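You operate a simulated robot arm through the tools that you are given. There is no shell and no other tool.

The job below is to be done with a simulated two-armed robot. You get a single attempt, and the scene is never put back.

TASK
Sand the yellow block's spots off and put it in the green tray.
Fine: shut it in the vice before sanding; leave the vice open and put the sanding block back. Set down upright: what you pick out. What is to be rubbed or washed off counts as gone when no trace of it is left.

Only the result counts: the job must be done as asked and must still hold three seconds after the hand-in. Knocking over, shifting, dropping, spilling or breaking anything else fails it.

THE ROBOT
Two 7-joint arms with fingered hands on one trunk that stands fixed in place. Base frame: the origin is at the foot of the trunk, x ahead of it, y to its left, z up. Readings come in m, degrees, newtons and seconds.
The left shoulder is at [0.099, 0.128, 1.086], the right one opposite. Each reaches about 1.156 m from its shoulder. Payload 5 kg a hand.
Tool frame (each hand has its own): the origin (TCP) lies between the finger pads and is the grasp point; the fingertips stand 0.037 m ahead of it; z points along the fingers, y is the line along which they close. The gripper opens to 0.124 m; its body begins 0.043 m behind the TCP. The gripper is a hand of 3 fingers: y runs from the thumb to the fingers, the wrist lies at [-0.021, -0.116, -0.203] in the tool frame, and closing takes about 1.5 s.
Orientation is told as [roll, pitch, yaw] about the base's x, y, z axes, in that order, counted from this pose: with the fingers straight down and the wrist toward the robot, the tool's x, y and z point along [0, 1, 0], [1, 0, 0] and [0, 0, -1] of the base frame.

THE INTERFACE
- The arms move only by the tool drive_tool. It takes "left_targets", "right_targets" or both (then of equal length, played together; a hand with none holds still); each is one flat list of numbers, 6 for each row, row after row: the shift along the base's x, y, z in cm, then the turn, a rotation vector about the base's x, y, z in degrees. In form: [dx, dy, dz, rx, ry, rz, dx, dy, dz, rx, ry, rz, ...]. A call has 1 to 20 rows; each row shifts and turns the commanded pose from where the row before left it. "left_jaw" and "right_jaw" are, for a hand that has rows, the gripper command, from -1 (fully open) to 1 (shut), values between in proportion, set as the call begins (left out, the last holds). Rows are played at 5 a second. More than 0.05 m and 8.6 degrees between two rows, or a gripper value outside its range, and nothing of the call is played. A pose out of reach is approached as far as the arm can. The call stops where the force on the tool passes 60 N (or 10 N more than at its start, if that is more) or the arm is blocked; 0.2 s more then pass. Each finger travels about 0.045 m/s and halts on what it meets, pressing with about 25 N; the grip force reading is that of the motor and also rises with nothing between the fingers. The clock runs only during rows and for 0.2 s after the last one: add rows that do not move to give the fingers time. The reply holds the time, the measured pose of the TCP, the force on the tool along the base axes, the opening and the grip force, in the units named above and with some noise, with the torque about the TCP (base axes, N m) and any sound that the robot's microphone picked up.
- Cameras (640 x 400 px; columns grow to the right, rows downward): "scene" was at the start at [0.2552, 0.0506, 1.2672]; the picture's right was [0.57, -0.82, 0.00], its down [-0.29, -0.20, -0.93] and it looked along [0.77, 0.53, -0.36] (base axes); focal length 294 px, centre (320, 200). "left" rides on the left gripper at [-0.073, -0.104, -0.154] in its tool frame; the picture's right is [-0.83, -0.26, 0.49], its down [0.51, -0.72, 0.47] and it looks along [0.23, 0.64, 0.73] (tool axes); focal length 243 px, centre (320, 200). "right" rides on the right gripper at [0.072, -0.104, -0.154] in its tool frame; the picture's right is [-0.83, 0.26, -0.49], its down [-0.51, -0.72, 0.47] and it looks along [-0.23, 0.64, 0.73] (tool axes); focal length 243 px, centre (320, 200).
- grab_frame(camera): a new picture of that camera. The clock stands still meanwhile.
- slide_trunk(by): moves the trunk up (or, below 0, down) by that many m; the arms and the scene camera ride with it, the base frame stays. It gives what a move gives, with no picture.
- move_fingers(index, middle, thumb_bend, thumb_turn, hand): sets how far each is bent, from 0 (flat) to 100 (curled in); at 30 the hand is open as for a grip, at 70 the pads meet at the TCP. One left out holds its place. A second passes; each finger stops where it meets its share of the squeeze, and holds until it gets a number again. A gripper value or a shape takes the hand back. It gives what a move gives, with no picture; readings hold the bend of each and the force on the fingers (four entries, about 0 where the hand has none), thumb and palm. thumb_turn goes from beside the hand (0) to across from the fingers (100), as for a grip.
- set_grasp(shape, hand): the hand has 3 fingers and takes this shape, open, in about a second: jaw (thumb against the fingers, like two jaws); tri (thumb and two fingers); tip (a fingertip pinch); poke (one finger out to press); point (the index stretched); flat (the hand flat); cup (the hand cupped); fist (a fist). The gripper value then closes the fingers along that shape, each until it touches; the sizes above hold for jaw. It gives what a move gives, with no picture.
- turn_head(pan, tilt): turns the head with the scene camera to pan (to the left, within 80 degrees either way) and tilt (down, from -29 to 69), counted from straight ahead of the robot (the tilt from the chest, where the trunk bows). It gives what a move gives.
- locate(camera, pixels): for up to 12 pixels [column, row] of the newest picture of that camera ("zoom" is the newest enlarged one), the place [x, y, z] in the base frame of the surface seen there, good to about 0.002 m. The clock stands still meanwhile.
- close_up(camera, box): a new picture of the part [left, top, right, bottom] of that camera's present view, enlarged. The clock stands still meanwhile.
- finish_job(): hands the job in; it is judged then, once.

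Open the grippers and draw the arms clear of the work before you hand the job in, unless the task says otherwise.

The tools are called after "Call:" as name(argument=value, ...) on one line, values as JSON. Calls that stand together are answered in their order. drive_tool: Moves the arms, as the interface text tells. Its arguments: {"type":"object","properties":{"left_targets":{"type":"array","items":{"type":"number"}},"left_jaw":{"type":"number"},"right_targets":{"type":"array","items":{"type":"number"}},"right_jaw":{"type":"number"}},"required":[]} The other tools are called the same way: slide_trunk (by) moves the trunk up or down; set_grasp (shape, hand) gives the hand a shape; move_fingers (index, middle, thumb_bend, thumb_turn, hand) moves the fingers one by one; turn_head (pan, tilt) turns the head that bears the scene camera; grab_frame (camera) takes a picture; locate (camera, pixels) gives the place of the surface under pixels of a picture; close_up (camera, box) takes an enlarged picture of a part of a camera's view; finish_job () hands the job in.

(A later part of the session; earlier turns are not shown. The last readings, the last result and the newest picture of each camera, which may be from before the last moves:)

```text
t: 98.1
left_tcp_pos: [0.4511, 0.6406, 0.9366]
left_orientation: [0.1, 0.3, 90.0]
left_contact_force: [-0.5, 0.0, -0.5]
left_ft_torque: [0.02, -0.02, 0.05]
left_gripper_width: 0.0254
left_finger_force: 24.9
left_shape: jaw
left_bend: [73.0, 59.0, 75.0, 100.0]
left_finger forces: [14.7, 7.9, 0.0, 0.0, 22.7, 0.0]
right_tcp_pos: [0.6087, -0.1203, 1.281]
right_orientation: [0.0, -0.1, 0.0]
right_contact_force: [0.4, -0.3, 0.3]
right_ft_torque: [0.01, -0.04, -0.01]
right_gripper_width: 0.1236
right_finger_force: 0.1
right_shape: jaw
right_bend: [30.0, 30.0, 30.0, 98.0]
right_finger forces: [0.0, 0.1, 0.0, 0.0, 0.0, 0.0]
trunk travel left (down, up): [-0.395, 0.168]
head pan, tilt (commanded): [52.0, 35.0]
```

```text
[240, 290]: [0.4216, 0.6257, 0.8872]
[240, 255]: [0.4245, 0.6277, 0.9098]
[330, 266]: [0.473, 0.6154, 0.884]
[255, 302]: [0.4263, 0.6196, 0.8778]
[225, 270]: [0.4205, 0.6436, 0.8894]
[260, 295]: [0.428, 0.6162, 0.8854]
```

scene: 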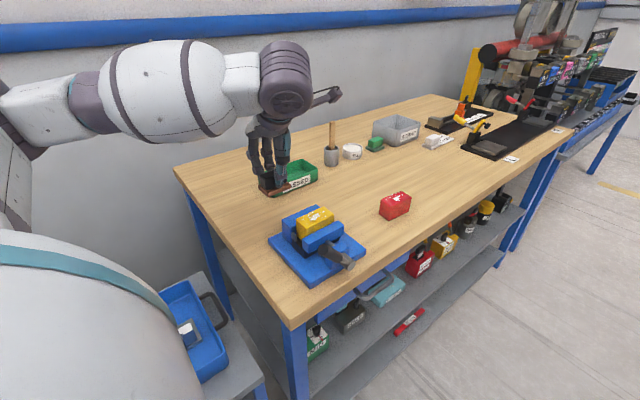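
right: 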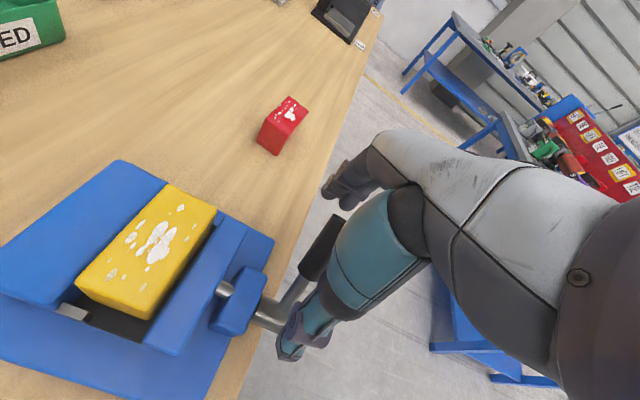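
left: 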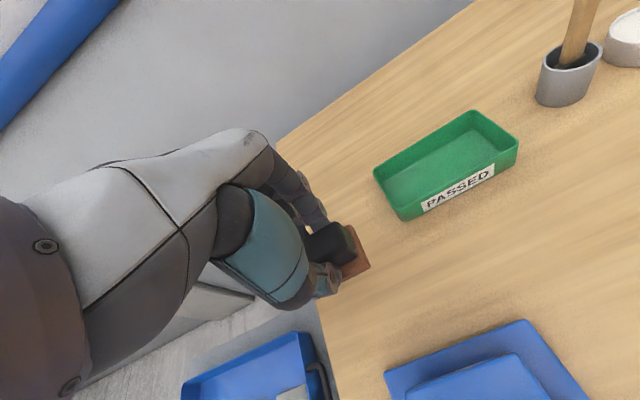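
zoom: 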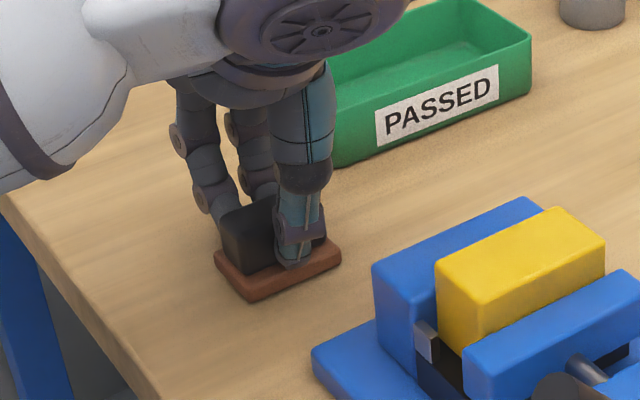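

Position matches the original (−x face 0.4205, −y face 0.616). Lower the last mm and open.

Call:
drive_tool(left_targets=[0, 0, -0.1, 0, 0, 0, 0, 0, -0.1, 0, 0, 0, 0, 0, 0, 0, 0, 0])

Call:
drive_tool(left_targets=[0, 0, 0, 0, 0, 0, 0, 0, 0, 0, 0, 0, 0, 0, 0, 0, 0, 0, 0, 0, 0, 0, 0, 0, 0, 0, 0, 0, 0, 0, 0, 0, 0, 0, 0, 0, 0, 0, 0, 0, 0, 0, 0, 0, 0, 0, 0, 0, 0, 0, 0, 0, 0, 0, 0, 0, 0, 0, 0, 0], left_jaw=-1)

Call:
close_up(camera="scene", box=[220, 160, 320, 250])

```text
t: 98.9
left_tcp_pos: [0.4518, 0.6406, 0.9348]
left_orientation: [0.0, 0.2, 90.0]
left_contact_force: [-0.7, -0.3, -0.8]
left_ft_torque: [0.01, 0.03, 0.01]
left_gripper_width: 0.0254
left_finger_force: 25.0
left_shape: jaw
left_bend: [73.0, 59.0, 75.0, 100.0]
left_finger forces: [14.9, 8.0, 0.0, 0.0, 22.9, 0.0]
right_tcp_pos: [0.607, -0.1194, 1.2825]
right_orientation: [0.0, -0.1, 0.0]
right_contact_force: [-0.4, 0.2, 0.3]
right_ft_torque: [0.03, 0.0, -0.04]
right_gripper_width: 0.1235
right_finger_force: 0.0
right_shape: jaw
right_bend: [30.0, 30.0, 30.0, 98.0]
right_finger forces: [0.0, 0.0, 0.0, 0.0, 0.0, 0.0]
trunk travel left (down, up): [-0.395, 0.168]
head pan, tilt (commanded): [52.0, 35.0]
```

```text
t: 101.1
left_tcp_pos: [0.4518, 0.6411, 0.9354]
left_orientation: [0.1, 0.3, 90.0]
left_contact_force: [-0.4, -0.1, -0.6]
left_ft_torque: [-0.01, -0.02, -0.01]
left_gripper_width: 0.1236
left_finger_force: 0.0
left_shape: jaw
left_bend: [30.0, 30.0, 30.0, 98.0]
left_finger forces: [0.1, 0.0, 0.0, 0.0, 0.0, 0.1]
right_tcp_pos: [0.6086, -0.1208, 1.2837]
right_orientation: [0.0, 0.0, 0.0]
right_contact_force: [0.4, -0.1, 0.5]
right_ft_torque: [-0.02, -0.02, 0.0]
right_gripper_width: 0.1238
right_finger_force: 0.0
right_shape: jaw
right_bend: [30.0, 30.0, 30.0, 98.0]
right_finger forces: [0.0, 0.1, 0.0, 0.0, 0.0, 0.0]
trunk travel left (down, up): [-0.395, 0.168]
head pan, tilt (commanded): [52.0, 35.0]
```

```text
4.44 times, centred on (270, 205) of scene
```

zoom: 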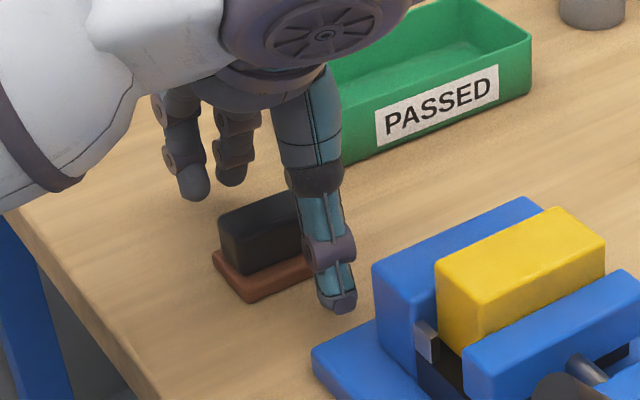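

The sander is back in place. I'll raise the left hand straight up, then rotate back to yaw 0 and park it up-left.

Call:
drive_tool(left_targets=[0, 0, 3, 0, 0, 0, 0, 0, 4, 0, 0, 0, 0, 0, 4, 0, 0, 0, 0.4, 0.3, 2, 0, 0, -8.2, 0.4, 0.3, 2, 0, 0, -8.2, 0.4, 0.3, 2, 0, 0, -8.2, 0.4, 0.3, 2, 0, 0, -8.2, 0.4, 0.3, 2, 0, 0, -8.2, 0.4, 0.3, 2, 0, 0, -8.2, 0.4, 0.3, 2, 0, 0, -8.2, 0.4, 0.3, 2, 0, 0, -8.2, 0.4, 0.3, 2, 0, 0, -8.2, 0.4, 0.3, 1, 0, 0, -8.2, 0.4, 0.3, 1, 0, 0, -8, 0, 0, 0, 0, 0, 0])

Call:
grab_frame(camera="scene")

Call:
close_up(camera="scene", box=[220, 170, 320, 260])

Call:
locate(camera="zoom", pixels=[[230, 285], [250, 250], [330, 255], [250, 230], [270, 195], [210, 225]])

```text
t: 104.3
left_tcp_pos: [0.4944, 0.6731, 1.2455]
left_orientation: [0.0, 0.2, -0.1]
left_contact_force: [-0.8, 0.1, -0.2]
left_ft_torque: [0.0, -0.01, 0.02]
left_gripper_width: 0.1238
left_finger_force: 0.1
left_shape: jaw
left_bend: [30.0, 30.0, 30.0, 98.0]
left_finger forces: [0.0, 0.0, 0.0, 0.0, 0.1, 0.0]
right_tcp_pos: [0.6083, -0.1204, 1.2807]
right_orientation: [0.1, -0.1, 0.0]
right_contact_force: [0.7, -0.3, -0.1]
right_ft_torque: [0.01, 0.0, -0.01]
right_gripper_width: 0.1239
right_finger_force: 0.0
right_shape: jaw
right_bend: [30.0, 30.0, 30.0, 98.0]
right_finger forces: [0.1, 0.1, 0.0, 0.0, 0.1, 0.0]
trunk travel left (down, up): [-0.395, 0.168]
head pan, tilt (commanded): [52.0, 35.0]
```

```text
taken
```

scene: 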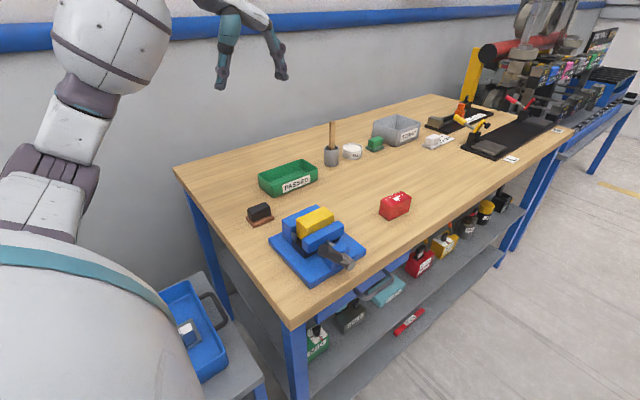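

```text
4.44 times, centred on (270, 215) of scene
```

zoom: 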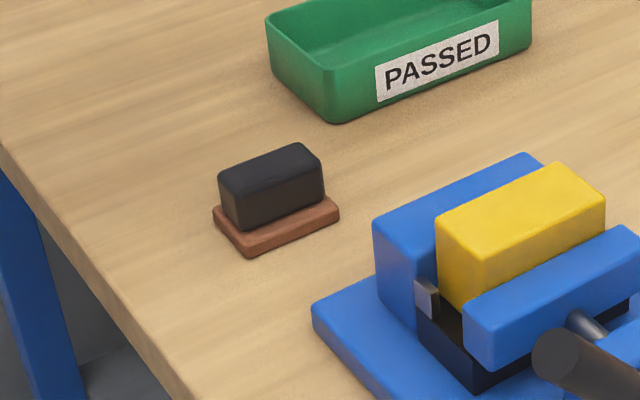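

```text
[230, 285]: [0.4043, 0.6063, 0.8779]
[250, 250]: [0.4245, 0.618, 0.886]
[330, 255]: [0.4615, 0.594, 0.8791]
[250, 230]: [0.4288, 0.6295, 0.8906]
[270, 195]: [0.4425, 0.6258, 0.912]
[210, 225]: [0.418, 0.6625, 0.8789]
```

Sander stands where it was. Now I open the vice: bring the right hand (open) over the lever, which now leans −43° toward the robot.

Call:
drive_tool(right_targets=[-1.3, 3.9, -1, 0, 0, 0, -1.3, 3.9, -1, 0, 0, 0, -1.3, 3.9, -1, 0, 0, 0, -1.3, 3.9, -1, 0, 0, 0, -1.3, 3.9, -1.5, 0, 0, 0, -1.3, 3.9, -1.5, 0, 0, 0, -1.3, 3.9, -1.5, 0, 0, 0, -1.3, 3.9, -1.5, 0, 0, 0, -1.3, 3.9, -1.5, 0, 0, 0, -1.3, 3.9, -1.5, 0, 0, 0, -1.3, 4.3, -1.5, 0, 0, 0, -1.5, 4.3, -2, 0, 0, 0, 0, 0, 0, 0, 0, 0], right_jaw=-1)

Call:
grab_frame(camera="scene")

Call:
close_up(camera="scene", box=[240, 140, 400, 290])

```text
t: 107.1
left_tcp_pos: [0.4961, 0.6718, 1.245]
left_orientation: [0.2, 0.3, 0.0]
left_contact_force: [0.5, -0.8, 0.1]
left_ft_torque: [0.02, -0.02, 0.01]
left_gripper_width: 0.1239
left_finger_force: 0.0
left_shape: jaw
left_bend: [30.0, 30.0, 30.0, 97.0]
left_finger forces: [0.1, 0.0, 0.0, 0.0, 0.0, 0.1]
right_tcp_pos: [0.4519, 0.3555, 1.1174]
right_orientation: [0.1, 0.0, -0.1]
right_contact_force: [1.2, -0.5, 0.5]
right_ft_torque: [0.05, -0.02, 0.0]
right_gripper_width: 0.1241
right_finger_force: 0.1
right_shape: jaw
right_bend: [30.0, 30.0, 30.0, 97.0]
right_finger forces: [0.1, 0.0, 0.0, 0.0, 0.0, 0.0]
trunk travel left (down, up): [-0.395, 0.168]
head pan, tilt (commanded): [52.0, 35.0]
```

```text
taken
```

scene: 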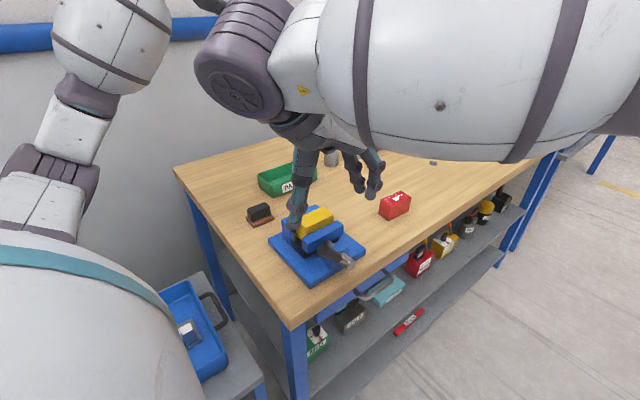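

```text
2.67 times, centred on (320, 215) of scene
```

zoom: 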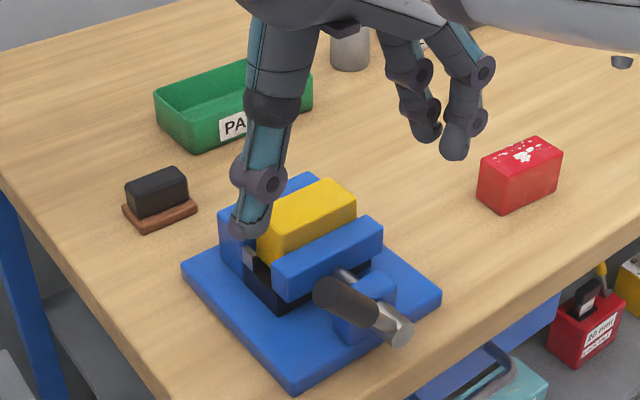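

The hand is above the lever; lowering so the thumb stands on the −x side of the handle's end.

Call:
drive_tool(right_targets=[-0.5, 0, -3, 0, 0, 0, 0, 0, -3.5, 0, 0, 0, 0, 0, -3, 0, 0, 0, 0, 0, -1.5, 0, 0, 0, 0, 0, 0, 0, 0, 0])

Call:
close_up(camera="scene", box=[260, 170, 380, 280])

```text
t: 108.3
left_tcp_pos: [0.4943, 0.6727, 1.2448]
left_orientation: [0.0, 0.3, 0.1]
left_contact_force: [0.4, -0.3, -0.2]
left_ft_torque: [0.01, 0.03, -0.02]
left_gripper_width: 0.1236
left_finger_force: 0.0
left_shape: jaw
left_bend: [30.0, 30.0, 30.0, 98.0]
left_finger forces: [0.0, 0.0, 0.0, 0.0, 0.1, 0.0]
right_tcp_pos: [0.4462, 0.3556, 1.0074]
right_orientation: [0.0, 0.1, 0.0]
right_contact_force: [0.6, 0.6, 0.2]
right_ft_torque: [0.02, -0.01, 0.03]
right_gripper_width: 0.124
right_finger_force: 0.0
right_shape: jaw
right_bend: [30.0, 30.0, 30.0, 97.0]
right_finger forces: [0.0, 0.1, 0.0, 0.1, 0.0, 0.0]
trunk travel left (down, up): [-0.395, 0.168]
head pan, tilt (commanded): [52.0, 35.0]
```

```text
3.64 times, centred on (320, 225) of scene
```

zoom: 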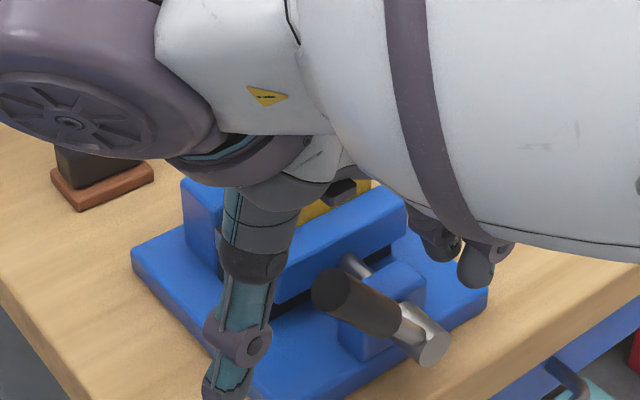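

The thumb is left of the handle end. Pushing +x gradually until contact.

Call:
drive_tool(right_targets=[1, 0, 0, 0, 0, 0, 1, 0, 0, 0, 0, 0, 0.5, 0, 0.2, 0, 0, 0, 0.5, 0, 0.2, 0, 0, 0, 0, 0, 0, 0, 0, 0])

Call:
close_up(camera="scene", box=[260, 170, 380, 280])

```text
t: 109.5
left_tcp_pos: [0.494, 0.6733, 1.2444]
left_orientation: [0.1, 0.3, 0.0]
left_contact_force: [-0.3, -1.1, -1.1]
left_ft_torque: [0.02, -0.01, -0.02]
left_gripper_width: 0.1238
left_finger_force: 0.1
left_shape: jaw
left_bend: [30.0, 30.0, 30.0, 98.0]
left_finger forces: [0.0, 0.0, 0.0, 0.1, 0.0, 0.0]
right_tcp_pos: [0.4749, 0.3561, 1.0113]
right_orientation: [0.1, 0.0, 0.0]
right_contact_force: [-0.2, 0.4, -0.1]
right_ft_torque: [0.01, -0.04, 0.0]
right_gripper_width: 0.124
right_finger_force: 0.1
right_shape: jaw
right_bend: [30.0, 30.0, 30.0, 97.0]
right_finger forces: [0.0, 0.1, 0.0, 0.0, 0.6, 0.1]
trunk travel left (down, up): [-0.395, 0.168]
head pan, tilt (commanded): [52.0, 35.0]
```

```text
3.64 times, centred on (320, 225) of scene
```

zoom: 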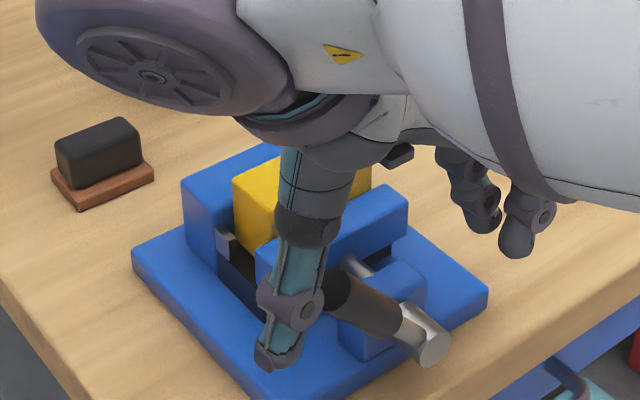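

Just touching (thumb 0.6 N). Now pushing along the arc: +x and up.

Call:
drive_tool(right_targets=[0.7, 0, 0.5, 0, 0, 0, 0.7, 0, 0.5, 0, 0, 0, 0.8, 0, 0.4, 0, 0, 0, 0, 0, 0, 0, 0, 0])

Call:
close_up(camera="scene", box=[260, 170, 380, 280])

```text
t: 110.5
left_tcp_pos: [0.4938, 0.6722, 1.2448]
left_orientation: [0.0, 0.3, 0.1]
left_contact_force: [-0.4, 0.3, 0.2]
left_ft_torque: [0.0, 0.0, -0.01]
left_gripper_width: 0.1241
left_finger_force: 0.1
left_shape: jaw
left_bend: [30.0, 30.0, 30.0, 98.0]
left_finger forces: [0.1, 0.1, 0.0, 0.1, 0.0, 0.0]
right_tcp_pos: [0.4975, 0.3559, 1.0252]
right_orientation: [-0.1, -0.1, 0.0]
right_contact_force: [-3.9, 0.5, 3.9]
right_ft_torque: [-0.02, 0.27, -0.04]
right_gripper_width: 0.1238
right_finger_force: 0.1
right_shape: jaw
right_bend: [30.0, 30.0, 27.0, 97.0]
right_finger forces: [0.0, 0.1, 0.0, 0.1, 5.5, 0.0]
trunk travel left (down, up): [-0.395, 0.168]
head pan, tilt (commanded): [52.0, 35.0]
```

```text
3.64 times, centred on (320, 225) of scene
```

zoom: 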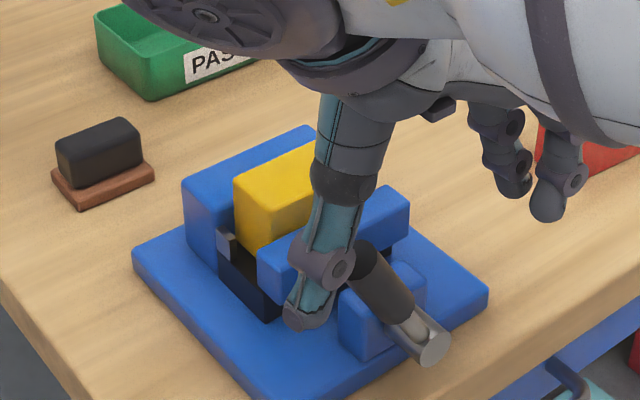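

The lever moves back easily (~5 N). Continuing +x past vertical.

Call:
drive_tool(right_targets=[1, 0, 0.4, 0, 0, 0, 1, 0, 0.3, 0, 0, 0, 1, 0, 0.2, 0, 0, 0, 1, 0, 0.1, 0, 0, 0, 1, 0, 0, 0, 0, 0, 0, 0, 0, 0, 0, 0])

Call:
close_up(camera="scene", box=[260, 170, 380, 280])

```text
t: 111.9
left_tcp_pos: [0.4919, 0.6718, 1.2462]
left_orientation: [0.0, 0.0, 0.1]
left_contact_force: [-0.5, 0.3, -1.1]
left_ft_torque: [0.03, -0.02, 0.01]
left_gripper_width: 0.1236
left_finger_force: 0.1
left_shape: jaw
left_bend: [30.0, 30.0, 30.0, 98.0]
left_finger forces: [0.1, 0.0, 0.1, 0.0, 0.0, 0.0]
right_tcp_pos: [0.5455, 0.3561, 1.0372]
right_orientation: [0.1, -0.2, 0.0]
right_contact_force: [-9.1, 3.0, 26.5]
right_ft_torque: [0.04, 1.75, -0.2]
right_gripper_width: 0.124
right_finger_force: 0.1
right_shape: jaw
right_bend: [30.0, 30.0, 21.0, 96.0]
right_finger forces: [0.0, 0.0, 0.0, 0.0, 21.8, 0.1]
trunk travel left (down, up): [-0.395, 0.168]
head pan, tilt (commanded): [52.0, 35.0]
```

```text
3.64 times, centred on (320, 225) of scene
```

zoom: 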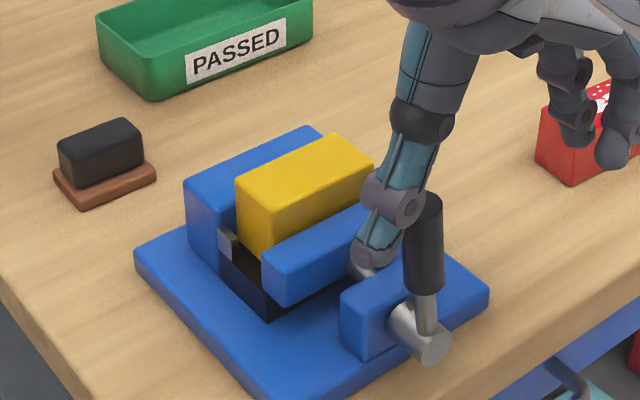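

The lever is about vertical but the handle's tip is pressing under the thumb's slanted root (26 N up). I'll raise the hand 1.3 cm and go on.

Call:
drive_tool(right_targets=[-0.2, 0, 0.7, 0, 0, 0, 0, 0, 0.6, 0, 0, 0, 0.5, 0, 0, 0, 0, 0, 0.7, 0, 0, 0, 0, 0, 0.7, 0, 0, 0, 0, 0, 0, 0, 0, 0, 0, 0])

Call:
close_up(camera="scene", box=[260, 170, 380, 280])

```text
t: 113.3
left_tcp_pos: [0.4946, 0.6727, 1.2448]
left_orientation: [-0.1, 0.2, 0.0]
left_contact_force: [0.2, 0.2, 0.2]
left_ft_torque: [-0.01, 0.01, 0.02]
left_gripper_width: 0.1236
left_finger_force: 0.1
left_shape: jaw
left_bend: [30.0, 30.0, 30.0, 98.0]
left_finger forces: [0.0, 0.0, 0.0, 0.0, 0.1, 0.0]
right_tcp_pos: [0.5643, 0.3567, 1.0478]
right_orientation: [0.0, 0.0, -0.1]
right_contact_force: [-1.2, -0.8, 0.0]
right_ft_torque: [-0.01, 0.01, 0.05]
right_gripper_width: 0.1236
right_finger_force: 0.0
right_shape: jaw
right_bend: [30.0, 30.0, 28.0, 97.0]
right_finger forces: [0.1, 0.0, 0.0, 0.0, 1.5, 0.0]
trunk travel left (down, up): [-0.395, 0.168]
head pan, tilt (commanded): [52.0, 35.0]
```

```text
3.64 times, centred on (320, 225) of scene
```

zoom: 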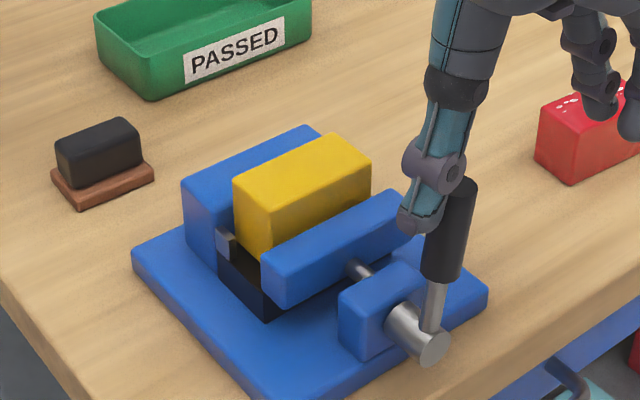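

Now +10° with light force. Continue pushing to the original open angle (~+40°).

Call:
drive_tool(right_targets=[1, 0, -0.2, 0, 0, 0, 1, 0, -0.3, 0, 0, 0, 1, 0, -0.4, 0, 0, 0, 0.8, 0, -0.5, 0, 0, 0, 0, 0, 0, 0, 0, 0])

Call:
close_up(camera="scene", box=[260, 170, 400, 280])

```text
t: 114.5
left_tcp_pos: [0.4944, 0.6726, 1.2454]
left_orientation: [0.0, 0.1, 0.0]
left_contact_force: [0.9, 0.9, 0.3]
left_ft_torque: [-0.01, 0.02, -0.04]
left_gripper_width: 0.124
left_finger_force: 0.0
left_shape: jaw
left_bend: [30.0, 30.0, 30.0, 98.0]
left_finger forces: [0.0, 0.2, 0.0, 0.1, 0.1, 0.0]
right_tcp_pos: [0.6028, 0.3551, 1.0333]
right_orientation: [-0.1, 0.0, -0.1]
right_contact_force: [-1.7, -0.7, 3.4]
right_ft_torque: [0.02, 0.25, 0.02]
right_gripper_width: 0.1239
right_finger_force: 0.0
right_shape: jaw
right_bend: [30.0, 30.0, 27.0, 97.0]
right_finger forces: [0.0, 0.1, 0.1, 0.0, 2.7, 0.0]
trunk travel left (down, up): [-0.395, 0.168]
head pan, tilt (commanded): [52.0, 35.0]
```

```text
3.64 times, centred on (330, 225) of scene
```

zoom: 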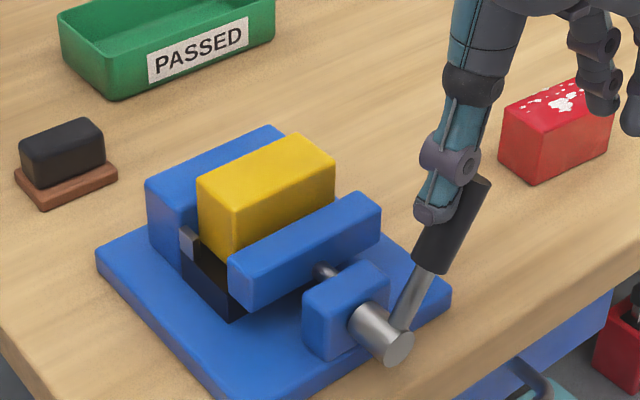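

Lever about +33°, jaw visibly open. A bit more toward the original +40°.

Call:
drive_tool(right_targets=[0.6, 0, -0.4, 0, 0, 0, 0.5, 0, -0.4, 0, 0, 0, 0, 0, 0, 0, 0, 0])

Call:
close_up(camera="scene", box=[260, 170, 400, 280])

Call:
locate(camera="zoom", pixels=[[485, 190], [470, 215], [440, 250], [415, 300], [300, 230], [340, 210], [250, 260], [290, 245], [375, 200], [240, 240], [330, 195], [260, 215]])

```text
t: 115.3
left_tcp_pos: [0.4935, 0.6719, 1.2456]
left_orientation: [0.0, 0.2, 0.0]
left_contact_force: [1.0, 0.1, -0.5]
left_ft_torque: [0.01, 0.0, 0.05]
left_gripper_width: 0.1239
left_finger_force: 0.1
left_shape: jaw
left_bend: [30.0, 30.0, 30.0, 98.0]
left_finger forces: [0.1, 0.0, 0.1, 0.0, 0.0, 0.1]
right_tcp_pos: [0.614, 0.3562, 1.0266]
right_orientation: [0.0, 0.0, -0.1]
right_contact_force: [-0.9, -1.0, 3.5]
right_ft_torque: [0.02, 0.21, -0.03]
right_gripper_width: 0.1238
right_finger_force: 0.1
right_shape: jaw
right_bend: [30.0, 30.0, 28.0, 97.0]
right_finger forces: [0.0, 0.0, 0.0, 0.0, 2.7, 0.1]
trunk travel left (down, up): [-0.395, 0.168]
head pan, tilt (commanded): [52.0, 35.0]
```

```text
3.64 times, centred on (330, 225) of scene
```

zoom: 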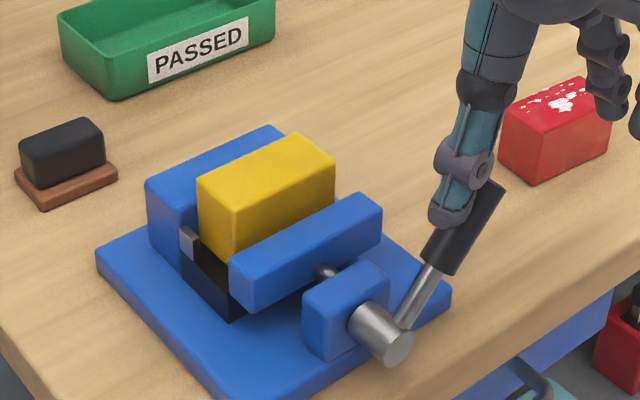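

```text
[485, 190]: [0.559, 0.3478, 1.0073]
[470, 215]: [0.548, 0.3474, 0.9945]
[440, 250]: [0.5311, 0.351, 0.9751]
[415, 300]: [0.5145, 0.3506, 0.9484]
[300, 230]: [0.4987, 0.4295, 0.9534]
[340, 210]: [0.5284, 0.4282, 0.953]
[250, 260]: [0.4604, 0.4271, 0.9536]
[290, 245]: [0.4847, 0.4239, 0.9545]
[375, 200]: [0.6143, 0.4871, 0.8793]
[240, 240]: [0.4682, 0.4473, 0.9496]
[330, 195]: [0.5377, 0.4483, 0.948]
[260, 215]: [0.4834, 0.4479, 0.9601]
```

The lever is back at its original position (tip (0.559, 1.007)). I'll raise the right hand off and measure the jaw gap.

Call:
drive_tool(right_targets=[-0.5, 0, 0.5, 0, 0, 0, 0, 0, 2, 0, 0, 0, 0, 0, 4, 0, 0, 0, 0, 0, 4, 0, 0, 0, 0.5, -3.5, 1, 0, 0, 0, 0.8, -4, 1, 0, 0, 0, 0.8, -4, 1, 0, 0, 0, 0.8, -4, 1, 0, 0, 0, 0.8, -4, 1, 0, 0, 0, 0.8, -4, 1, 0, 0, 0, 0.8, -4, 1, 0, 0, 0, 0.8, -4, 0, 0, 0, 0, 0.8, -4, 0, 0, 0, 0, 0, -4, 0, 0, 0, 0, 0, 0, 0, 0, 0, 0])

Call:
close_up(camera="scene", box=[280, 180, 370, 250])

Call:
locate(camera="zoom", pixels=[[230, 270], [300, 230], [380, 190], [230, 330], [180, 250], [410, 160], [250, 260], [380, 180], [270, 340], [420, 200], [200, 180], [250, 120]])

```text
t: 118.5
left_tcp_pos: [0.4954, 0.6745, 1.2437]
left_orientation: [-0.1, 0.3, 0.0]
left_contact_force: [0.3, 0.3, 0.0]
left_ft_torque: [-0.04, 0.0, 0.01]
left_gripper_width: 0.124
left_finger_force: 0.0
left_shape: jaw
left_bend: [30.0, 30.0, 30.0, 98.0]
left_finger forces: [0.0, 0.0, 0.0, 0.0, 0.0, 0.0]
right_tcp_pos: [0.6768, -0.0372, 1.2007]
right_orientation: [-0.1, -0.1, -0.1]
right_contact_force: [0.0, 0.8, -0.1]
right_ft_torque: [-0.05, -0.02, -0.02]
right_gripper_width: 0.124
right_finger_force: 0.0
right_shape: jaw
right_bend: [30.0, 30.0, 30.0, 97.0]
right_finger forces: [0.0, 0.0, 0.1, 0.0, 0.0, 0.0]
trunk travel left (down, up): [-0.395, 0.168]
head pan, tilt (commanded): [52.0, 35.0]
```

```text
5.71 times, centred on (325, 215) of scene
```

zoom: 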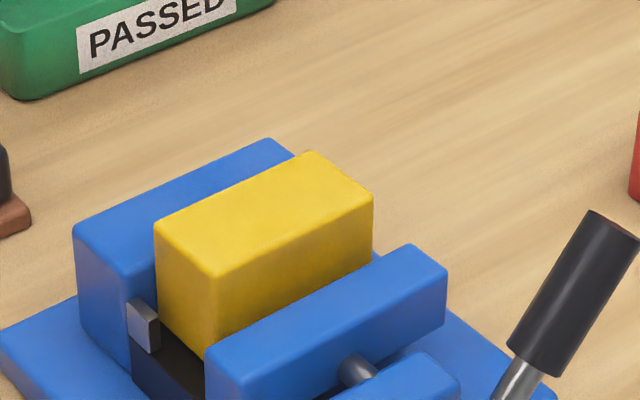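

```text
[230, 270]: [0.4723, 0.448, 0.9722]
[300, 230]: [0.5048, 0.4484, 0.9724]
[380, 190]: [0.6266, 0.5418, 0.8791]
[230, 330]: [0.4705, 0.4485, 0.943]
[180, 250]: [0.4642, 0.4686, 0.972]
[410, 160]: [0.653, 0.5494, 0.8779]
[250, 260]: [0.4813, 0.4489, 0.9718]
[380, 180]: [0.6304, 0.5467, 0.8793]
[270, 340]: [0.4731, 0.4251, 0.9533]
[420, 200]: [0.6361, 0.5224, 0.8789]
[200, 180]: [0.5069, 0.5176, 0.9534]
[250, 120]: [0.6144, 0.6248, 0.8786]
```

Call:
locate(camera="zoom", pixels=[[215, 352], [300, 305], [405, 250], [350, 278], [440, 280], [250, 395], [330, 350], [395, 315], [380, 262], [240, 335], [350, 262], [370, 255]])

```text
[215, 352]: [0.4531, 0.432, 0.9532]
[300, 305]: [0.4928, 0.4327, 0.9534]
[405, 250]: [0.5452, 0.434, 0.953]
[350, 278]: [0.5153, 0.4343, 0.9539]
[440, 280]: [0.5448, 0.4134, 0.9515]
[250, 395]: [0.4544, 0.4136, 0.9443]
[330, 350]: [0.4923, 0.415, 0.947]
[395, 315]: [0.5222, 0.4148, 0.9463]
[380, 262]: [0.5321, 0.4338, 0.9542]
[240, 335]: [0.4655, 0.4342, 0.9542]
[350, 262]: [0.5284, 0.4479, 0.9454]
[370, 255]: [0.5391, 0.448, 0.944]
```

Jaw is back to its original open place (inner face 0.434), block free against the fixed jaw, centre ≈ (0.5015, 0.468). Now the left hand goes above the block.

Call:
drive_tool(left_targets=[0.1, -3.45, -2.8, 0, 0, 0, 0.1, -3.45, -2.8, 0, 0, 0, 0.1, -3.45, -3, 0, 0, 0, 0.1, -3.45, -3, 0, 0, 0, 0.1, -3.45, -3.2, 0, 0, 0, 0.1, -3.5, -3.2, 0, 0, 0, 0, 0, 0, 0, 0, 0], left_jaw=-1)

Call:
close_up(camera="left", box=[280, 200, 440, 360])

Call:
close_up(camera="scene", box=[270, 150, 380, 250])

Call:
locate(camera="zoom", pixels=[[205, 275], [250, 262], [335, 250], [250, 290], [195, 280], [180, 250], [310, 260], [345, 230]])

```text
t: 120.1
left_tcp_pos: [0.5021, 0.4651, 1.0646]
left_orientation: [0.0, 0.3, 0.1]
left_contact_force: [0.5, -0.5, -0.8]
left_ft_torque: [-0.02, 0.0, 0.0]
left_gripper_width: 0.1238
left_finger_force: 0.1
left_shape: jaw
left_bend: [30.0, 30.0, 30.0, 98.0]
left_finger forces: [0.1, 0.0, 0.1, 0.0, 0.0, 0.1]
right_tcp_pos: [0.6773, -0.0367, 1.2008]
right_orientation: [-0.1, 0.0, 0.1]
right_contact_force: [-0.3, 0.1, 0.1]
right_ft_torque: [-0.06, 0.01, 0.01]
right_gripper_width: 0.1239
right_finger_force: 0.0
right_shape: jaw
right_bend: [30.0, 30.0, 30.0, 97.0]
right_finger forces: [0.1, 0.1, 0.1, 0.0, 0.0, 0.1]
trunk travel left (down, up): [-0.395, 0.168]
head pan, tilt (commanded): [52.0, 35.0]
```

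```text
2.50 times, centred on (360, 280) of left
```

zoom: 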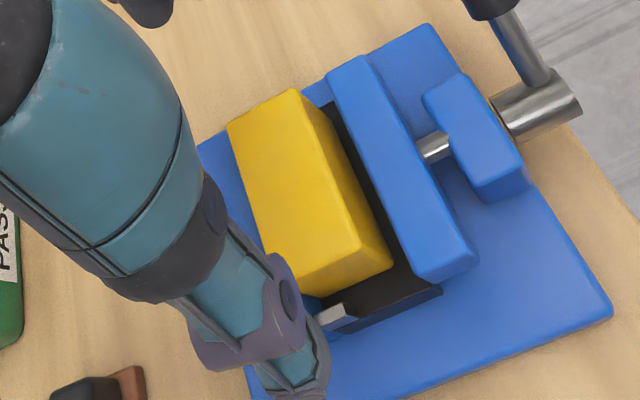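

```text
4.00 times, centred on (325, 200) of scene
```

zoom: 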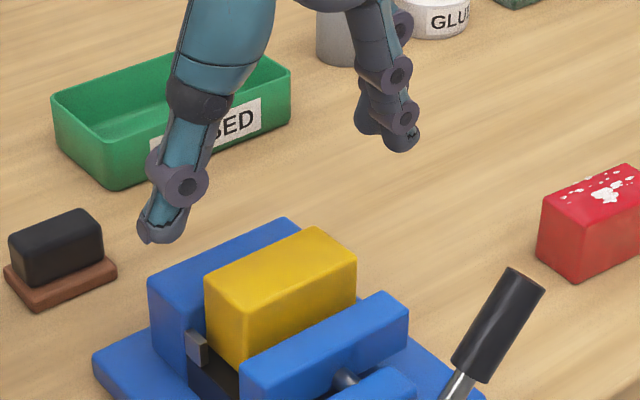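

```text
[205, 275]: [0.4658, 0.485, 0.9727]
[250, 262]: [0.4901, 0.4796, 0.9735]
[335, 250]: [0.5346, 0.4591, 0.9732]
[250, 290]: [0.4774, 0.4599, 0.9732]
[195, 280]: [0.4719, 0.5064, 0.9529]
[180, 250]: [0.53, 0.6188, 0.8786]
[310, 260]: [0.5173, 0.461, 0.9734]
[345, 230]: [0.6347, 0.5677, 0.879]
```

The block top is at z=0.9733, spotless. Descending to TCP z=0.995 (fingertips ≈0.958, just above the jaw tops) and gripping.

Call:
drive_tool(left_targets=[0, 0.1, -2.8, 0, 0, 0, 0, 0, -2.4, 0, 0, 0, 0, 0, -1.2, 0, 0, 0, 0, 0, -0.5, 0, 0, 0, 0, 0, 0, 0, 0, 0])

Call:
close_up(camera="scene", box=[270, 150, 380, 250])

```text
t: 121.3
left_tcp_pos: [0.5018, 0.4675, 0.9957]
left_orientation: [0.0, 0.3, 0.1]
left_contact_force: [0.1, 0.4, 0.6]
left_ft_torque: [-0.01, -0.01, -0.06]
left_gripper_width: 0.1237
left_finger_force: 0.1
left_shape: jaw
left_bend: [30.0, 30.0, 30.0, 98.0]
left_finger forces: [0.0, 0.0, 0.0, 0.0, 0.0, 0.0]
right_tcp_pos: [0.677, -0.0383, 1.2001]
right_orientation: [0.0, 0.0, 0.0]
right_contact_force: [0.2, 0.3, -0.3]
right_ft_torque: [0.0, -0.01, -0.01]
right_gripper_width: 0.124
right_finger_force: 0.1
right_shape: jaw
right_bend: [30.0, 30.0, 30.0, 97.0]
right_finger forces: [0.0, 0.0, 0.1, 0.1, 0.0, 0.0]
trunk travel left (down, up): [-0.395, 0.168]
head pan, tilt (commanded): [52.0, 35.0]
```

```text
4.00 times, centred on (325, 200) of scene
```

zoom: 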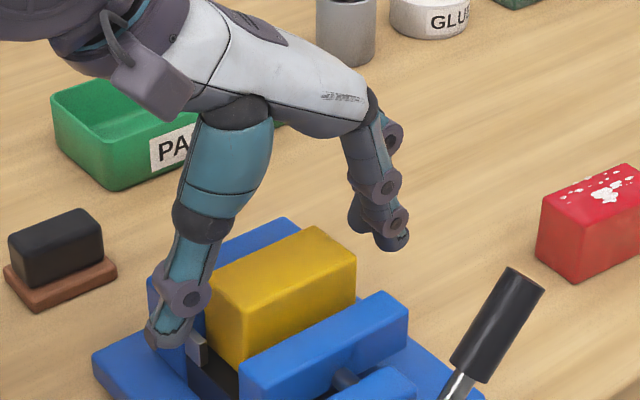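

The fingers straddle the block's ends above the jaws, no contact. Closing now.

Call:
drive_tool(left_targets=[0, 0, 0, 0, 0, 0, 0, 0, 0, 0, 0, 0, 0, 0, 0, 0, 0, 0, 0, 0, 0, 0, 0, 0, 0, 0, 0, 0, 0, 0, 0, 0, 0, 0, 0, 0, 0, 0, 0, 0, 0, 0, 0, 0, 0, 0, 0, 0, 0, 0, 0, 0, 0, 0], left_jaw=1)

Call:
close_up(camera="scene", box=[270, 150, 380, 250])

```text
t: 123.3
left_tcp_pos: [0.501, 0.4669, 0.9944]
left_orientation: [0.1, 0.3, 0.0]
left_contact_force: [0.0, -0.1, -0.6]
left_ft_torque: [0.02, -0.02, -0.02]
left_gripper_width: 0.0722
left_finger_force: 24.7
left_shape: jaw
left_bend: [73.0, 41.0, 66.0, 100.0]
left_finger forces: [14.6, 7.9, 0.1, 0.0, 22.9, 0.1]
right_tcp_pos: [0.6777, -0.0389, 1.1999]
right_orientation: [-0.1, 0.1, 0.0]
right_contact_force: [0.4, 0.3, 0.4]
right_ft_torque: [-0.01, 0.0, -0.03]
right_gripper_width: 0.1242
right_finger_force: 0.0
right_shape: jaw
right_bend: [30.0, 30.0, 30.0, 97.0]
right_finger forces: [0.0, 0.1, 0.0, 0.0, 0.0, 0.1]
trunk travel left (down, up): [-0.395, 0.168]
head pan, tilt (commanded): [52.0, 35.0]
```

```text
4.00 times, centred on (325, 200) of scene
```

zoom: 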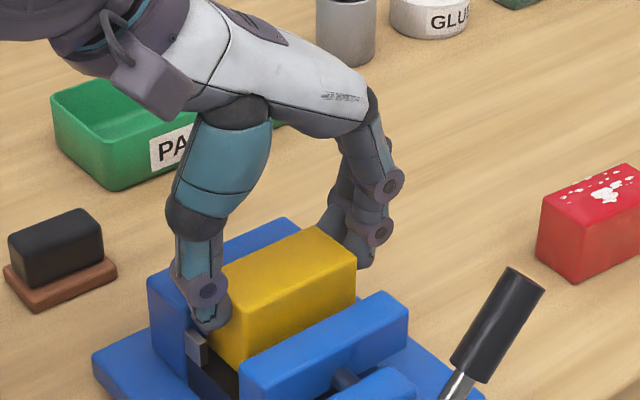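

Firm grip. Lifting straight up, easing 3 mm away from the fixed jaw.

Call:
drive_tool(left_targets=[0, -0.1, 0.2, 0, 0, 0, 0, -0.2, 0.8, 0, 0, 0, 0, 0, 2, 0, 0, 0, 0, 0, 4, 0, 0, 0, 0, 0, 4, 0, 0, 0, 0, 0, 0, 0, 0, 0])

Call:
close_up(camera="scene", box=[270, 120, 380, 220])

Call:
grab_frame(camera="left")

```text
t: 124.7
left_tcp_pos: [0.5011, 0.4637, 1.1046]
left_orientation: [0.0, 0.3, 0.1]
left_contact_force: [-0.5, 0.2, -3.9]
left_ft_torque: [-0.02, 0.0, 0.01]
left_gripper_width: 0.0718
left_finger_force: 24.9
left_shape: jaw
left_bend: [73.0, 41.0, 66.0, 100.0]
left_finger forces: [14.8, 8.0, 0.0, 0.0, 22.7, 0.1]
right_tcp_pos: [0.6772, -0.0362, 1.2002]
right_orientation: [0.1, 0.0, 0.0]
right_contact_force: [0.6, 0.3, -0.2]
right_ft_torque: [-0.03, 0.01, -0.02]
right_gripper_width: 0.1239
right_finger_force: 0.0
right_shape: jaw
right_bend: [30.0, 30.0, 30.0, 97.0]
right_finger forces: [0.0, 0.0, 0.0, 0.0, 0.0, 0.0]
trunk travel left (down, up): [-0.395, 0.168]
head pan, tilt (commanded): [52.0, 35.0]
```

```text
4.00 times, centred on (325, 170) of scene
```

zoom: 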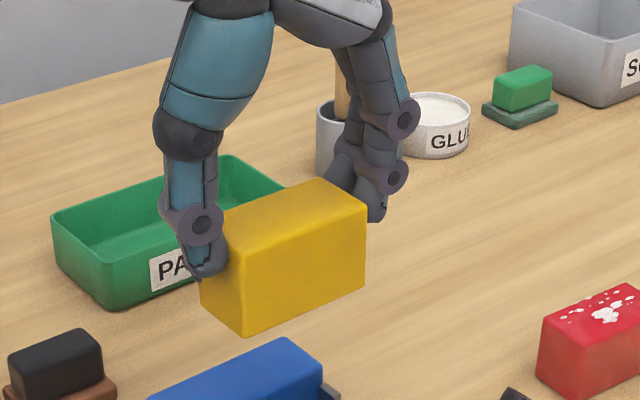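

```text
taken
```

left: 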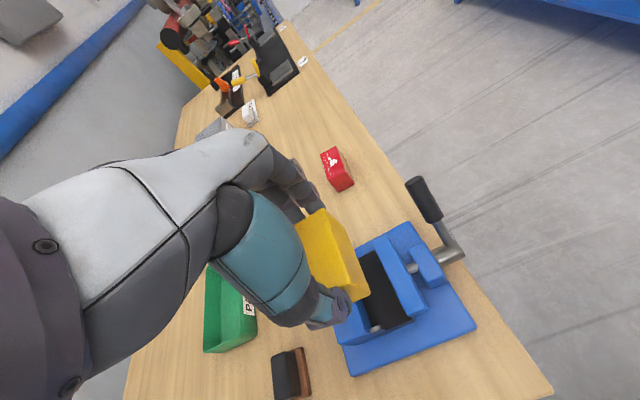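

The block is free and lifted. On the way to the tray I'll turn it ~80° to see its hidden +y side for any leftover spots.

Call:
drive_tool(left_targets=[0, 2.2, 0.4, 0, 0, 7, 0, 2.2, 0.4, 0, 0, 7, 0, 2.2, 0.4, 0, 0, 7, 0, 2.2, 0.4, 0, 0, 7.5, 0, 2.2, 0.2, 0, 0, 7.5, 0, 2.0, 0, 0, 0, 7.5, 0, 1.8, 0, 0, 0, 7.5, 0, 1.6, 0, 0, 0, 7.5, -0.5, 1.5, 0, 0, 0, 7.5, -0.5, 1.2, 0, 0, 0, 7.5, -0.5, 0.8, 0, 0, 0, 7.5, 0, 0, 0, 0, 0, 0])

Call:
grab_frame(camera="scene")

Call:
close_up(camera="scene", box=[190, 90, 310, 190])

```text
t: 127.3
left_tcp_pos: [0.4884, 0.6645, 1.1207]
left_orientation: [0.1, 0.4, 81.1]
left_contact_force: [1.3, 0.7, -3.9]
left_ft_torque: [-0.05, 0.02, -0.03]
left_gripper_width: 0.0717
left_finger_force: 24.8
left_shape: jaw
left_bend: [73.0, 41.0, 67.0, 100.0]
left_finger forces: [15.1, 8.1, 0.0, 0.1, 23.0, 0.1]
right_tcp_pos: [0.6802, -0.0355, 1.1985]
right_orientation: [-0.1, 0.1, 0.0]
right_contact_force: [0.9, -0.1, 0.1]
right_ft_torque: [0.0, 0.06, -0.03]
right_gripper_width: 0.1237
right_finger_force: 0.1
right_shape: jaw
right_bend: [30.0, 30.0, 30.0, 97.0]
right_finger forces: [0.1, 0.0, 0.0, 0.0, 0.0, 0.1]
trunk travel left (down, up): [-0.395, 0.168]
head pan, tilt (commanded): [52.0, 35.0]
```

```text
taken
```

scene: 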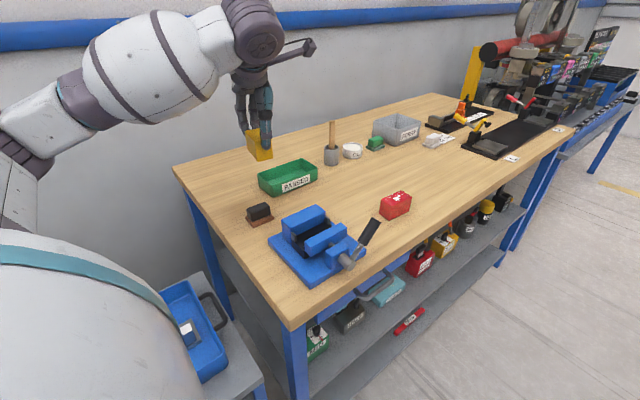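

```text
4.00 times, centred on (250, 140) of scene
```

zoom: 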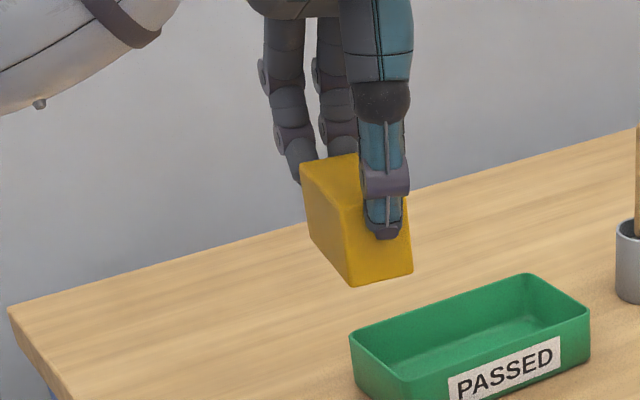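

The hidden side is clean as well. Now I rotate back to yaw 0 and move over the green tray.

Call:
drive_tool(left_targets=[1.2, 0.8, 0, 0, 0, -8.1, 1.2, 0.8, 0, 0, 0, -8.1, 1.2, 0.8, 0, 0, 0, -8.1, 1.2, 0.8, 0, 0, 0, -8.1, 1.2, 0.8, -0.2, 0, 0, -8.1, 1.2, 0.8, -0.2, 0, 0, -8.1, 1.2, 0.8, -0.4, 0, 0, -8.1, 1.2, 0.8, -0.4, 0, 0, -8.1, 1.2, 0.9, -0.4, 0, 0, -8.1, 1.4, 0.9, -0.4, 0, 0, -8.2, 0, 0, 0, 0, 0, 0])

Call:
grab_frame(camera="left")

Call:
close_up(camera="scene", box=[230, 110, 350, 210])

Call:
locate(camera="zoom", pixels=[[270, 140], [360, 120], [270, 180], [360, 160], [225, 140], [230, 180], [155, 265], [215, 320], [330, 300], [460, 270], [430, 210], [300, 260]])

```text
t: 129.7
left_tcp_pos: [0.6079, 0.7454, 1.1029]
left_orientation: [0.0, 0.2, -0.1]
left_contact_force: [-0.9, 0.1, -3.6]
left_ft_torque: [0.01, 0.01, -0.04]
left_gripper_width: 0.0719
left_finger_force: 25.4
left_shape: jaw
left_bend: [73.0, 41.0, 67.0, 100.0]
left_finger forces: [15.0, 8.1, 0.0, 0.1, 23.2, 0.1]
right_tcp_pos: [0.6764, -0.0382, 1.2001]
right_orientation: [0.0, 0.0, 0.0]
right_contact_force: [0.6, 0.6, -1.0]
right_ft_torque: [-0.02, 0.0, -0.01]
right_gripper_width: 0.1243
right_finger_force: 0.1
right_shape: jaw
right_bend: [30.0, 30.0, 30.0, 97.0]
right_finger forces: [0.0, 0.1, 0.0, 0.0, 0.0, 0.0]
trunk travel left (down, up): [-0.395, 0.168]
head pan, tilt (commanded): [52.0, 35.0]
```

```text
taken
```

left: 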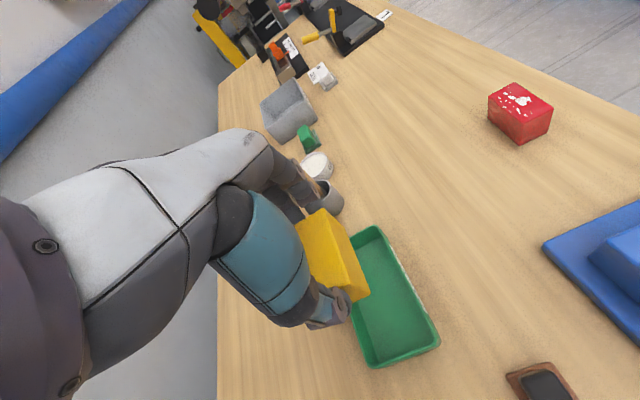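

```text
4.00 times, centred on (290, 160) of scene
```

zoom: 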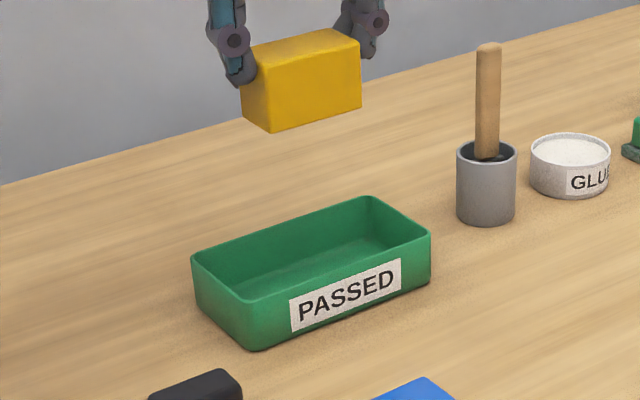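

```text
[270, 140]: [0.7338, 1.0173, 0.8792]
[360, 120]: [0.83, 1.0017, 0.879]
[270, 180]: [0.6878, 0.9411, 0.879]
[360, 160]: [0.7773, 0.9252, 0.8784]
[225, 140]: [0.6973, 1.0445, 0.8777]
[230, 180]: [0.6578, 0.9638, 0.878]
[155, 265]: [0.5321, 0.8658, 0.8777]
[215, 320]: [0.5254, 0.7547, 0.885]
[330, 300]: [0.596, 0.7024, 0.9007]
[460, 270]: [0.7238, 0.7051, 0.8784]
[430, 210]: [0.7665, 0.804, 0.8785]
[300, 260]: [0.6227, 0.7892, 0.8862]
```

Call:
locate(camera="zoom", pixels=[[195, 258], [247, 299], [428, 233], [370, 199], [280, 245], [260, 285], [385, 225], [280, 90], [350, 80], [280, 120], [350, 100], [250, 100]])

Call:
locate(camera="left", pixels=[[370, 228], [378, 238], [437, 335], [440, 343], [368, 365], [372, 355], [355, 310], [395, 330], [385, 270], [360, 245], [430, 330], [365, 360]])

```text
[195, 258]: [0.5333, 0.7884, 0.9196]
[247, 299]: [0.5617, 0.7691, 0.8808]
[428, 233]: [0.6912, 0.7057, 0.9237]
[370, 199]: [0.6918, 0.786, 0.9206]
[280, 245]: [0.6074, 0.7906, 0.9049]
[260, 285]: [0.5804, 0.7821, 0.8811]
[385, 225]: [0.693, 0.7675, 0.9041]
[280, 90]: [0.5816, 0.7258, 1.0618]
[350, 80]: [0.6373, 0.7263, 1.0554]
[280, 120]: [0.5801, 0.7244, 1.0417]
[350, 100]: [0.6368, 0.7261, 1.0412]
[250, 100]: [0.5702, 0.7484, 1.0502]
```

```text
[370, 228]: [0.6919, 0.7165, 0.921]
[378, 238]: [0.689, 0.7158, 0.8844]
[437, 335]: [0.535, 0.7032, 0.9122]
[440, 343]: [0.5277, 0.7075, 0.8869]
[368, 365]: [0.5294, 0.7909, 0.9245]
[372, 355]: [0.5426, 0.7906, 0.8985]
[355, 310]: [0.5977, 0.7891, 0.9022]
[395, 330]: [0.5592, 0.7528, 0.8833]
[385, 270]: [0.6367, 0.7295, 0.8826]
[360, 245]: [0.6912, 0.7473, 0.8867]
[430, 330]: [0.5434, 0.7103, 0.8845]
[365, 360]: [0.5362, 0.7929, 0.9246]
```

Tray inner area ≈ x 0.533–0.690, y 0.708–0.789, floor 0.882; the block is centred to within 3 mm. Descending.

Call:
drive_tool(left_targets=[0.3, 0.3, -4, 0, 0, 0, 0, 0, -4, 0, 0, 0, 0, 0, -3.5, 0, 0, 0, 0, 0, -1.8, 0, 0, 0, 0, 0, -0.8, 0, 0, 0, 0, 0, 0, 0, 0, 0])

Call:
close_up(camera="scene", box=[230, 110, 350, 210])

Call:
locate(camera="zoom", pixels=[[300, 220], [340, 205], [300, 235], [340, 225], [290, 240]])

```text
t: 131.1
left_tcp_pos: [0.6111, 0.7482, 0.9625]
left_orientation: [0.1, 0.4, -0.1]
left_contact_force: [-0.2, 0.1, -3.7]
left_ft_torque: [-0.01, 0.01, 0.0]
left_gripper_width: 0.0717
left_finger_force: 24.6
left_shape: jaw
left_bend: [73.0, 41.0, 67.0, 100.0]
left_finger forces: [15.0, 8.3, 0.0, 0.1, 23.2, 0.0]
right_tcp_pos: [0.677, -0.0374, 1.1997]
right_orientation: [0.0, -0.1, 0.0]
right_contact_force: [0.0, 0.8, -0.3]
right_ft_torque: [0.0, 0.03, -0.02]
right_gripper_width: 0.1239
right_finger_force: 0.0
right_shape: jaw
right_bend: [30.0, 30.0, 30.0, 97.0]
right_finger forces: [0.0, 0.0, 0.0, 0.0, 0.0, 0.1]
trunk travel left (down, up): [-0.395, 0.168]
head pan, tilt (commanded): [52.0, 35.0]
```

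```text
4.00 times, centred on (290, 160) of scene
```

zoom: 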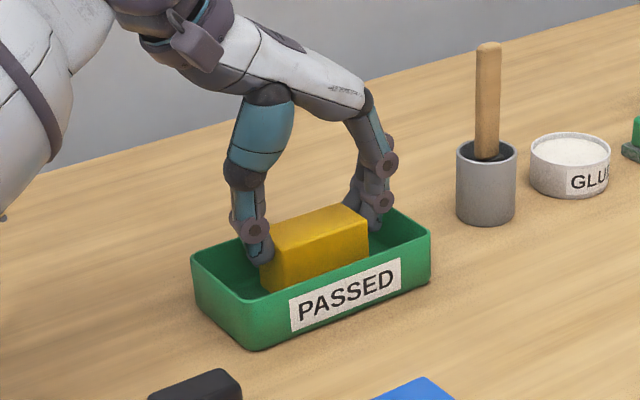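

```text
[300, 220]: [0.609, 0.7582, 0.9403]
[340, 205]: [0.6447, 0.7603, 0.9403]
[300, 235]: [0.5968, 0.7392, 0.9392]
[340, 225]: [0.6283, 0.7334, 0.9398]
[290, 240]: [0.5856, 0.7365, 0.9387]
```

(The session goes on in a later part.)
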